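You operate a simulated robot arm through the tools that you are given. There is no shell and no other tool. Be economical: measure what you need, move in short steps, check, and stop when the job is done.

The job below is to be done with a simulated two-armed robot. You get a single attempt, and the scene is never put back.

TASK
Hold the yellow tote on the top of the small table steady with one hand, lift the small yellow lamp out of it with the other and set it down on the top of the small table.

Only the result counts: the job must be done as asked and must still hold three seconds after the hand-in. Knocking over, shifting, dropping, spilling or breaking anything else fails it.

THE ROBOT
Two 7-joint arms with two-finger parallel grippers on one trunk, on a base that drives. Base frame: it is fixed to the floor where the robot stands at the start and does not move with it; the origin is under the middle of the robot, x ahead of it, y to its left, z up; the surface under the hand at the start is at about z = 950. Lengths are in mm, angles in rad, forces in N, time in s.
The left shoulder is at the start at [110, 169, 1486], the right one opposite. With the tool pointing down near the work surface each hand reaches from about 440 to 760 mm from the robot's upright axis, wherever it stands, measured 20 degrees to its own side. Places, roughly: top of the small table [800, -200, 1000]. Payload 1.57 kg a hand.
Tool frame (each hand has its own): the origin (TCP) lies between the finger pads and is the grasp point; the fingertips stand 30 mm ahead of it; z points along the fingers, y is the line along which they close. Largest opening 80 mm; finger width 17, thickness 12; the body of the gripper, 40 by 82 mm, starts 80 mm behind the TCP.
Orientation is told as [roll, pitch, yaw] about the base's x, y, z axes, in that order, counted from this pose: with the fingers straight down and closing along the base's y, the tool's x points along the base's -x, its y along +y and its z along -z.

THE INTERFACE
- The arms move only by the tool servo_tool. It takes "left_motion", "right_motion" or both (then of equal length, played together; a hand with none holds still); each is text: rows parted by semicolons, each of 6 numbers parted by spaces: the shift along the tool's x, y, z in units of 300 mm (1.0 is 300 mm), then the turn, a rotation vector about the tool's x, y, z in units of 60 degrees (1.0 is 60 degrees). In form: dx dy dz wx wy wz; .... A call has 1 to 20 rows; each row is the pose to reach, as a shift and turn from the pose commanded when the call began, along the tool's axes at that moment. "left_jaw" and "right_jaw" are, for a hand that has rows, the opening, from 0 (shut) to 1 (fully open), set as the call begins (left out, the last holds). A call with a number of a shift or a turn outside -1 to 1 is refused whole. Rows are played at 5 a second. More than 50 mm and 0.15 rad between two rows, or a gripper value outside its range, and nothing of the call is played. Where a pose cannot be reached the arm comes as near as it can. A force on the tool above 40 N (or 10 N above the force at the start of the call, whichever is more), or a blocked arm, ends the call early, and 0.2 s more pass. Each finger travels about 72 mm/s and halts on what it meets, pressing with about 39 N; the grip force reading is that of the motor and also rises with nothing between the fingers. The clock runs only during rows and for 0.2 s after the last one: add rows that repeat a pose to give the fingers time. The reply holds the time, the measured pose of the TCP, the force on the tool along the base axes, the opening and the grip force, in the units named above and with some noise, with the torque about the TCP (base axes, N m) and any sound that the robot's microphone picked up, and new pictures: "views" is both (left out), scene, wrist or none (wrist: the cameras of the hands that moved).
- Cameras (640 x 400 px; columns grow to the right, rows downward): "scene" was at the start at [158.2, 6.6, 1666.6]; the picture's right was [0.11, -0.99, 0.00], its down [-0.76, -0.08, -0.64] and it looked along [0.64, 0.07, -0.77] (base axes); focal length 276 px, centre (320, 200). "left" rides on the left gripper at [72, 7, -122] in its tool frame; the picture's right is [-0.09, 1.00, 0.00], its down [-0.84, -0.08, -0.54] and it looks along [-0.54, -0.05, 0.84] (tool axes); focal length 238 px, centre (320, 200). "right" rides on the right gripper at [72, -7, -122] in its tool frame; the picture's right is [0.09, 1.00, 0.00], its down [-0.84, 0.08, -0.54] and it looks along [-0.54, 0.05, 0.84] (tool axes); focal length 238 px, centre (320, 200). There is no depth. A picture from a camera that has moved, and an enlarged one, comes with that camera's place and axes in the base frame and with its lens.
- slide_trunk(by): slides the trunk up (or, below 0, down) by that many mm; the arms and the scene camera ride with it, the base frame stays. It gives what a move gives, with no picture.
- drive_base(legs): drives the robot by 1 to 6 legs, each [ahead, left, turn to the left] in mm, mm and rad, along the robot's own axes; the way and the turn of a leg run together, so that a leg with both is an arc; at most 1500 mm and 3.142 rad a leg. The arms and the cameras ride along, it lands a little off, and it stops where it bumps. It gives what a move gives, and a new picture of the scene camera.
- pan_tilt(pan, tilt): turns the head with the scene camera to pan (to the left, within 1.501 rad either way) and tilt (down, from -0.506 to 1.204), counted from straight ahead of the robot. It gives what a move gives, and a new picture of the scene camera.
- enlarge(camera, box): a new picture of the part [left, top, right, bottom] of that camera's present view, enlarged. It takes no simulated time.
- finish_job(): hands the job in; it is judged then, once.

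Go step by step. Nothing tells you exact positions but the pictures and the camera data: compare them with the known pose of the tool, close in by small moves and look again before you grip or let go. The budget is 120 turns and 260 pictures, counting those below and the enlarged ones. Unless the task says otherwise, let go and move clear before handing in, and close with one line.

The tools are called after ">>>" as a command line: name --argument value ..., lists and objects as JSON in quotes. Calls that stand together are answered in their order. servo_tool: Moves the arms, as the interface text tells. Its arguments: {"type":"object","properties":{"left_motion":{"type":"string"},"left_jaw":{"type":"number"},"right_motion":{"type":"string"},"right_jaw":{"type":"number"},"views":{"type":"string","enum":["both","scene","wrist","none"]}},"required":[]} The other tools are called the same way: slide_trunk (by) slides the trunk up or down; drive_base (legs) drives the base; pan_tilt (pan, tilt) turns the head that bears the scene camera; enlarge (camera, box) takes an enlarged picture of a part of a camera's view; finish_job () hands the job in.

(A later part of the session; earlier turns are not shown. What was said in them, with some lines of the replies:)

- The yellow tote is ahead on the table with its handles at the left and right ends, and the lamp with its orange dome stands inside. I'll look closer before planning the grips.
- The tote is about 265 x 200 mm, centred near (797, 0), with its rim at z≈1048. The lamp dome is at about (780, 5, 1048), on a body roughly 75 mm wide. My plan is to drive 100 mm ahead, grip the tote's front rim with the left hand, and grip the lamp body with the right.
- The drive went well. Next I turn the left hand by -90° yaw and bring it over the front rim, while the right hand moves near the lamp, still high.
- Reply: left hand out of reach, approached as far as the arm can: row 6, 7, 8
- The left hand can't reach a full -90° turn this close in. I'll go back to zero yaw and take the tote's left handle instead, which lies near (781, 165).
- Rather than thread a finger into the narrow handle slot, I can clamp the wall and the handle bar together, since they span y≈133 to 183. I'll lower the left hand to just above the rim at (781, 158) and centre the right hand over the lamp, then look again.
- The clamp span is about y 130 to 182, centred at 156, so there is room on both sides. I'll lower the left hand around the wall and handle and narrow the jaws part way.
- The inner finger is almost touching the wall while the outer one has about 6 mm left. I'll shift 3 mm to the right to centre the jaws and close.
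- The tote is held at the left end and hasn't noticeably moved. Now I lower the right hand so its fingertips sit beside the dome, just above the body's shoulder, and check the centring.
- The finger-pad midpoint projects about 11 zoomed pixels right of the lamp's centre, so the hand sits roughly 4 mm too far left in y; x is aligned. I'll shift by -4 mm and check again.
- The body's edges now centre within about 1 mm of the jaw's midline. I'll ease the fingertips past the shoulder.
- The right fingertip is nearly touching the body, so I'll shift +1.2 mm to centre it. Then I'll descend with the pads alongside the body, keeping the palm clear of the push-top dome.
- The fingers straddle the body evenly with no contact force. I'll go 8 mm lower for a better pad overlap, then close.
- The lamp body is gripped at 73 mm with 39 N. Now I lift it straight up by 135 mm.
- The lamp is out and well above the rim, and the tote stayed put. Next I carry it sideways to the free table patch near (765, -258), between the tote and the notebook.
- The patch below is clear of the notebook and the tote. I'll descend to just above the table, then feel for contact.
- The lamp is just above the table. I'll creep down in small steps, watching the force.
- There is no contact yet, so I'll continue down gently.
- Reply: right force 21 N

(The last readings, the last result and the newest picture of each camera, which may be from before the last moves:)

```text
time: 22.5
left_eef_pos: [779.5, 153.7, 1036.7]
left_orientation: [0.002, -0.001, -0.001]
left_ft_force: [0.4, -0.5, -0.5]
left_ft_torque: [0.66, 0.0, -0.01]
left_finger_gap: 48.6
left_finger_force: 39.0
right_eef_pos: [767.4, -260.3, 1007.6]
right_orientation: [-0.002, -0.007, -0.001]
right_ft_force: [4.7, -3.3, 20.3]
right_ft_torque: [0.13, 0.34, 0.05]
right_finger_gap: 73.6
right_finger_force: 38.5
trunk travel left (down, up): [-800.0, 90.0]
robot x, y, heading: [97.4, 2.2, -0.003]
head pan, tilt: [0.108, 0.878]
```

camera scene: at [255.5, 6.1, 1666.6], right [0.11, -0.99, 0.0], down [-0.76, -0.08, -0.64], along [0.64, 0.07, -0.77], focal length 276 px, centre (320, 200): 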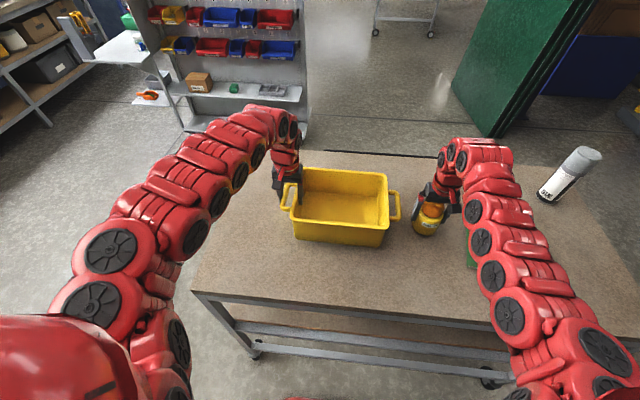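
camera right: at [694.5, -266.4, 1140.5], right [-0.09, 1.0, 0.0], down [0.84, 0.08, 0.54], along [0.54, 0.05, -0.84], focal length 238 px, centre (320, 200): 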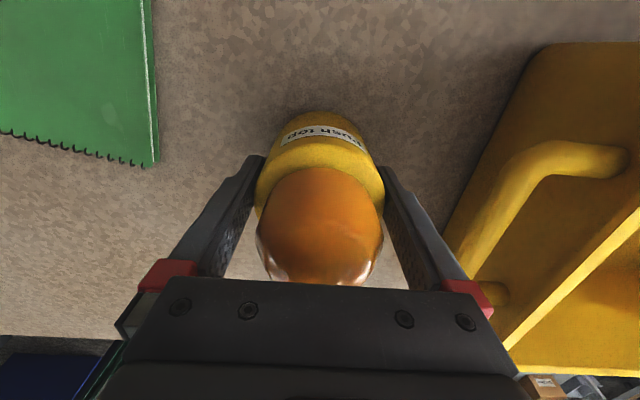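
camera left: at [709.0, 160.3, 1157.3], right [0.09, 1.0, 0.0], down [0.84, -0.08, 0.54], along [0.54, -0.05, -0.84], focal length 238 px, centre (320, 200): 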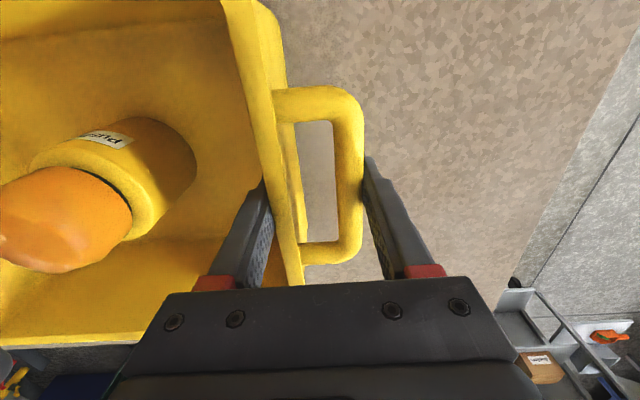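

That is contact, at 20 N upward. I'll ease up about 1.5 mm to take off the press, then open.

>>> servo_tool --right_motion "0 0 -0.004 0 0 0; 0 0 -0.004 0 0 0" --views "none"

```text
time: 23.1
left_eef_pos: [779.8, 154.5, 1034.1]
left_orientation: [0.0, 0.0, 0.001]
left_ft_force: [0.6, 0.5, 0.2]
left_ft_torque: [0.67, 0.02, 0.02]
left_finger_gap: 48.6
left_finger_force: 39.0
right_eef_pos: [766.4, -260.7, 1007.0]
right_orientation: [0.0, -0.001, 0.0]
right_ft_force: [7.1, -3.7, 20.8]
right_ft_torque: [0.04, 0.24, 0.0]
right_finger_gap: 73.5
right_finger_force: 38.9
trunk travel left (down, up): [-800.0, 90.0]
robot x, y, heading: [96.9, -1.8, 0.004]
head pan, tilt: [0.108, 0.878]
```

The force hasn't changed, so I'll look and back off a bit more.

>>> servo_tool --right_motion "0 0 -0.004 0 0 0; 0 0 -0.004 0 0 0" --views "both"

>>> enlarge --camera "scene" --box '[380, 140, 540, 260]'

```text
time: 23.7
left_eef_pos: [780.9, 155.2, 1035.2]
left_orientation: [0.0, 0.0, -0.001]
left_ft_force: [-1.2, 0.3, 0.3]
left_ft_torque: [-0.3, 0.4, -0.26]
left_finger_gap: 48.8
left_finger_force: 38.9
right_eef_pos: [768.0, -258.4, 1007.8]
right_orientation: [0.001, -0.001, -0.001]
right_ft_force: [3.6, -2.6, 6.9]
right_ft_torque: [-0.19, -0.57, -0.09]
right_finger_gap: 73.6
right_finger_force: 39.4
trunk travel left (down, up): [-800.0, 90.0]
robot x, y, heading: [98.1, -0.6, -0.004]
head pan, tilt: [0.108, 0.878]
camera scene: at [254.7, 6.9, 1666.6], right [0.11, -0.99, 0.0], down [-0.76, -0.08, -0.64], along [0.64, 0.07, -0.77], focal length 276 px, centre (320, 200)
camera right: at [693.7, -266.1, 1130.3], right [-0.09, 1.0, 0.0], down [0.84, 0.08, 0.54], along [0.54, 0.05, -0.84], focal length 238 px, centre (320, 200)
```

scene: 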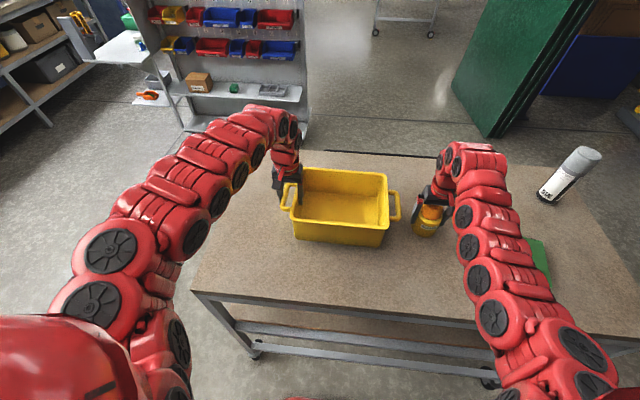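
right: 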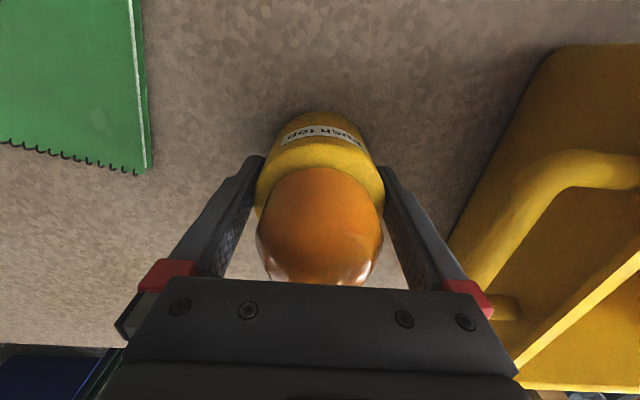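

```text
3.33 times, centred on (460, 200) of scene
camera zoom: at [254.7, 6.9, 1666.6], right [0.11, -0.99, 0.0], down [-0.76, -0.08, -0.64], along [0.64, 0.07, -0.77], focal length 919 px, centre (-147, 200)
```

zoom: 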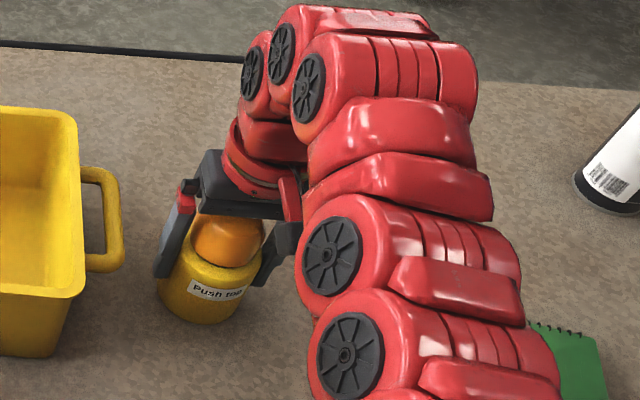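

The force is down to a few newtons and the lamp stands on the table. I'll open the right hand.

>>> servo_tool --right_motion "0 0 0 0 0 0; 0 0 0 0 0 0; 0 0 0 0 0 0" --right_jaw 1 --views "none"

>>> enlarge --camera "right" --box '[220, 60, 420, 260]'

```text
time: 24.5
left_eef_pos: [780.5, 154.5, 1034.6]
left_orientation: [0.0, 0.0, -0.001]
left_ft_force: [-0.5, 0.7, -0.8]
left_ft_torque: [-0.14, -0.17, -0.23]
left_finger_gap: 48.6
left_finger_force: 38.8
right_eef_pos: [766.4, -260.5, 1007.6]
right_orientation: [-0.002, 0.001, 0.0]
right_ft_force: [0.0, 0.2, -1.4]
right_ft_torque: [0.01, 0.02, 0.0]
right_finger_gap: 79.9
right_finger_force: 0.1
trunk travel left (down, up): [-800.0, 90.0]
robot x, y, heading: [96.8, -1.2, -0.004]
head pan, tilt: [0.108, 0.878]
```

```text
2.00 times, centred on (320, 160) of right
camera zoom: at [694.0, -266.3, 1130.4], right [-0.09, 1.0, 0.0], down [0.84, 0.08, 0.54], along [0.54, 0.05, -0.84], focal length 477 px, centre (320, 280)
```

zoom: 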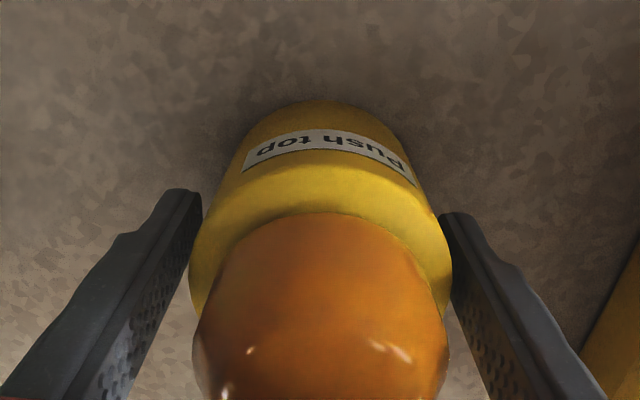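

The right hand is free on both sides, so I raise it straight up and clear of the lamp.

>>> servo_tool --right_motion "0 0 -0.03 0 0 0; 0 0 -0.07 0 0 0; 0 0 -0.13 0 0 0; 0 0 -0.22 0 0 0; 0 0 -0.33 0 0 0; 0 0 -0.45 0 0 0; 0 0 -0.55 0 0 0" --views "both"

```text
time: 26.1
left_eef_pos: [781.0, 155.1, 1034.8]
left_orientation: [0.0, 0.001, 0.0]
left_ft_force: [-0.4, 0.3, 0.0]
left_ft_torque: [-0.02, -0.16, -0.06]
left_finger_gap: 48.4
left_finger_force: 39.0
right_eef_pos: [769.4, -259.4, 1173.1]
right_orientation: [-0.001, 0.0, -0.001]
right_ft_force: [-0.6, 0.0, -0.2]
right_ft_torque: [0.02, -0.02, 0.01]
right_finger_gap: 80.1
right_finger_force: 0.1
trunk travel left (down, up): [-800.0, 90.0]
robot x, y, heading: [98.3, 2.6, -0.004]
head pan, tilt: [0.108, 0.878]
camera scene: at [255.2, 6.7, 1666.6], right [0.11, -0.99, 0.0], down [-0.76, -0.08, -0.64], along [0.64, 0.07, -0.77], focal length 276 px, centre (320, 200)
camera right: at [695.6, -266.1, 1295.3], right [-0.09, 1.0, 0.0], down [0.84, 0.08, 0.54], along [0.54, 0.05, -0.84], focal length 238 px, centre (320, 200)
```

scene: 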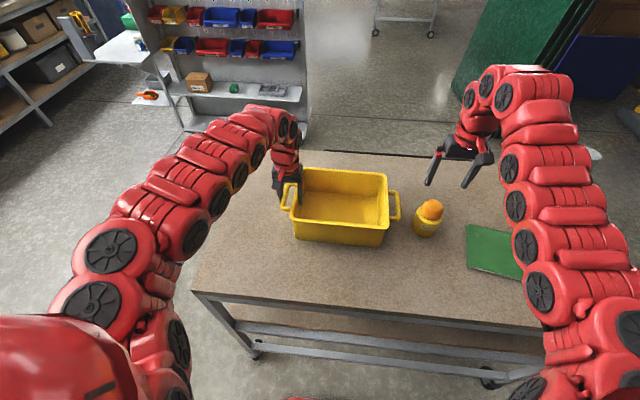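
right: 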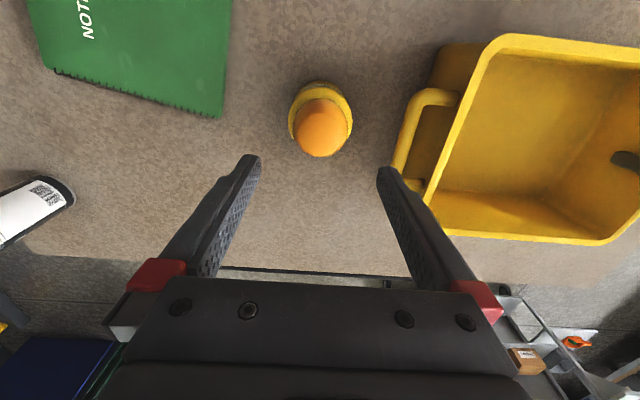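

The lamp stands upright on the table. Now I open the left hand and raise it off the tote.

>>> servo_tool --left_motion "0 0 0 0 0 0; 0 0 0 0 0 0; 0 0 0 0 0 0" --left_jaw 0.95 --views "wrist"

>>> servo_tool --left_motion "0 0 -0.04 0 0 0; 0 0 -0.1 0 0 0; 0 0 -0.2 0 0 0; 0 0 -0.32 0 0 0; 0 0 -0.44 0 0 0; 0 0 -0.44 0 0 0" --views "both"

```text
time: 26.9
left_eef_pos: [779.8, 154.9, 1034.5]
left_orientation: [0.001, 0.0, -0.001]
left_ft_force: [0.3, -0.3, 0.0]
left_ft_torque: [0.0, 0.03, 0.02]
left_finger_gap: 76.0
left_finger_force: 0.0
right_eef_pos: [768.8, -259.4, 1173.0]
right_orientation: [0.0, -0.002, 0.0]
right_ft_force: [-0.1, -0.4, 0.0]
right_ft_torque: [-0.02, 0.02, 0.01]
right_finger_gap: 80.3
right_finger_force: 0.1
trunk travel left (down, up): [-800.0, 90.0]
robot x, y, heading: [101.4, 3.0, 0.006]
head pan, tilt: [0.108, 0.878]
camera left: at [709.0, 159.7, 1157.3], right [0.09, 1.0, 0.0], down [0.84, -0.08, 0.54], along [0.54, -0.05, -0.84], focal length 238 px, centre (320, 200)
```

left: 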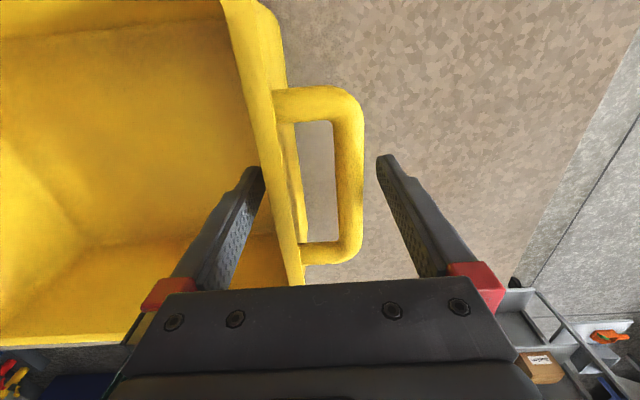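

```text
time: 28.3
left_eef_pos: [781.9, 153.8, 1167.7]
left_orientation: [0.002, 0.0, 0.0]
left_ft_force: [0.3, -0.8, -0.1]
left_ft_torque: [0.0, 0.02, 0.03]
left_finger_gap: 75.9
left_finger_force: 0.1
right_eef_pos: [767.7, -259.2, 1172.3]
right_orientation: [-0.001, 0.001, 0.001]
right_ft_force: [0.1, -1.3, 0.2]
right_ft_torque: [-0.02, 0.0, 0.02]
right_finger_gap: 79.8
right_finger_force: 0.1
trunk travel left (down, up): [-800.0, 90.0]
robot x, y, heading: [95.4, 1.2, 0.001]
head pan, tilt: [0.108, 0.878]
camera scene: at [255.5, 6.7, 1666.5], right [0.11, -0.99, 0.0], down [-0.76, -0.08, -0.64], along [0.64, 0.07, -0.77], focal length 276 px, centre (320, 200)
camera left: at [710.3, 159.2, 1289.6], right [0.09, 1.0, 0.0], down [0.84, -0.08, 0.54], along [0.54, -0.05, -0.84], focal length 238 px, centre (320, 200)
```

scene: 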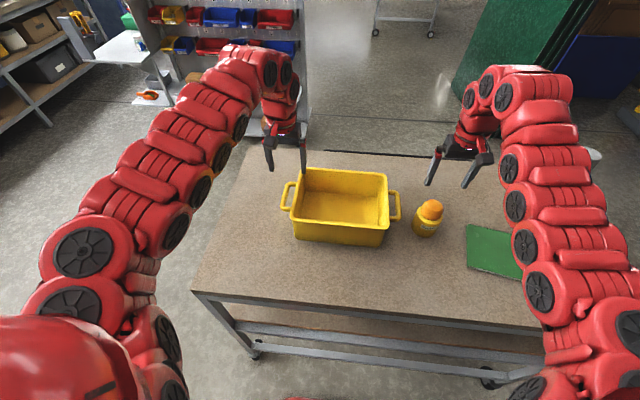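
left: 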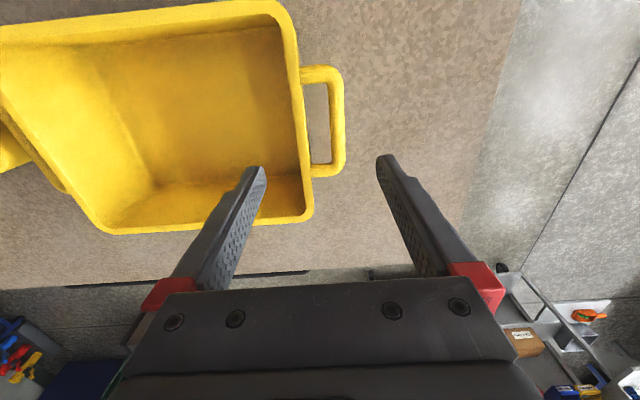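

Both hands are clear. The tote is where it was and the lamp stands upright on the table, so I hand the job in.

>>> finish_job

```text
The job is handed in.
```

The small yellow lamp now stands upright on the top of the small table, to the right of the tote. The left hand held the tote throughout the lift, and it did not visibly move; both hands are open and clear.
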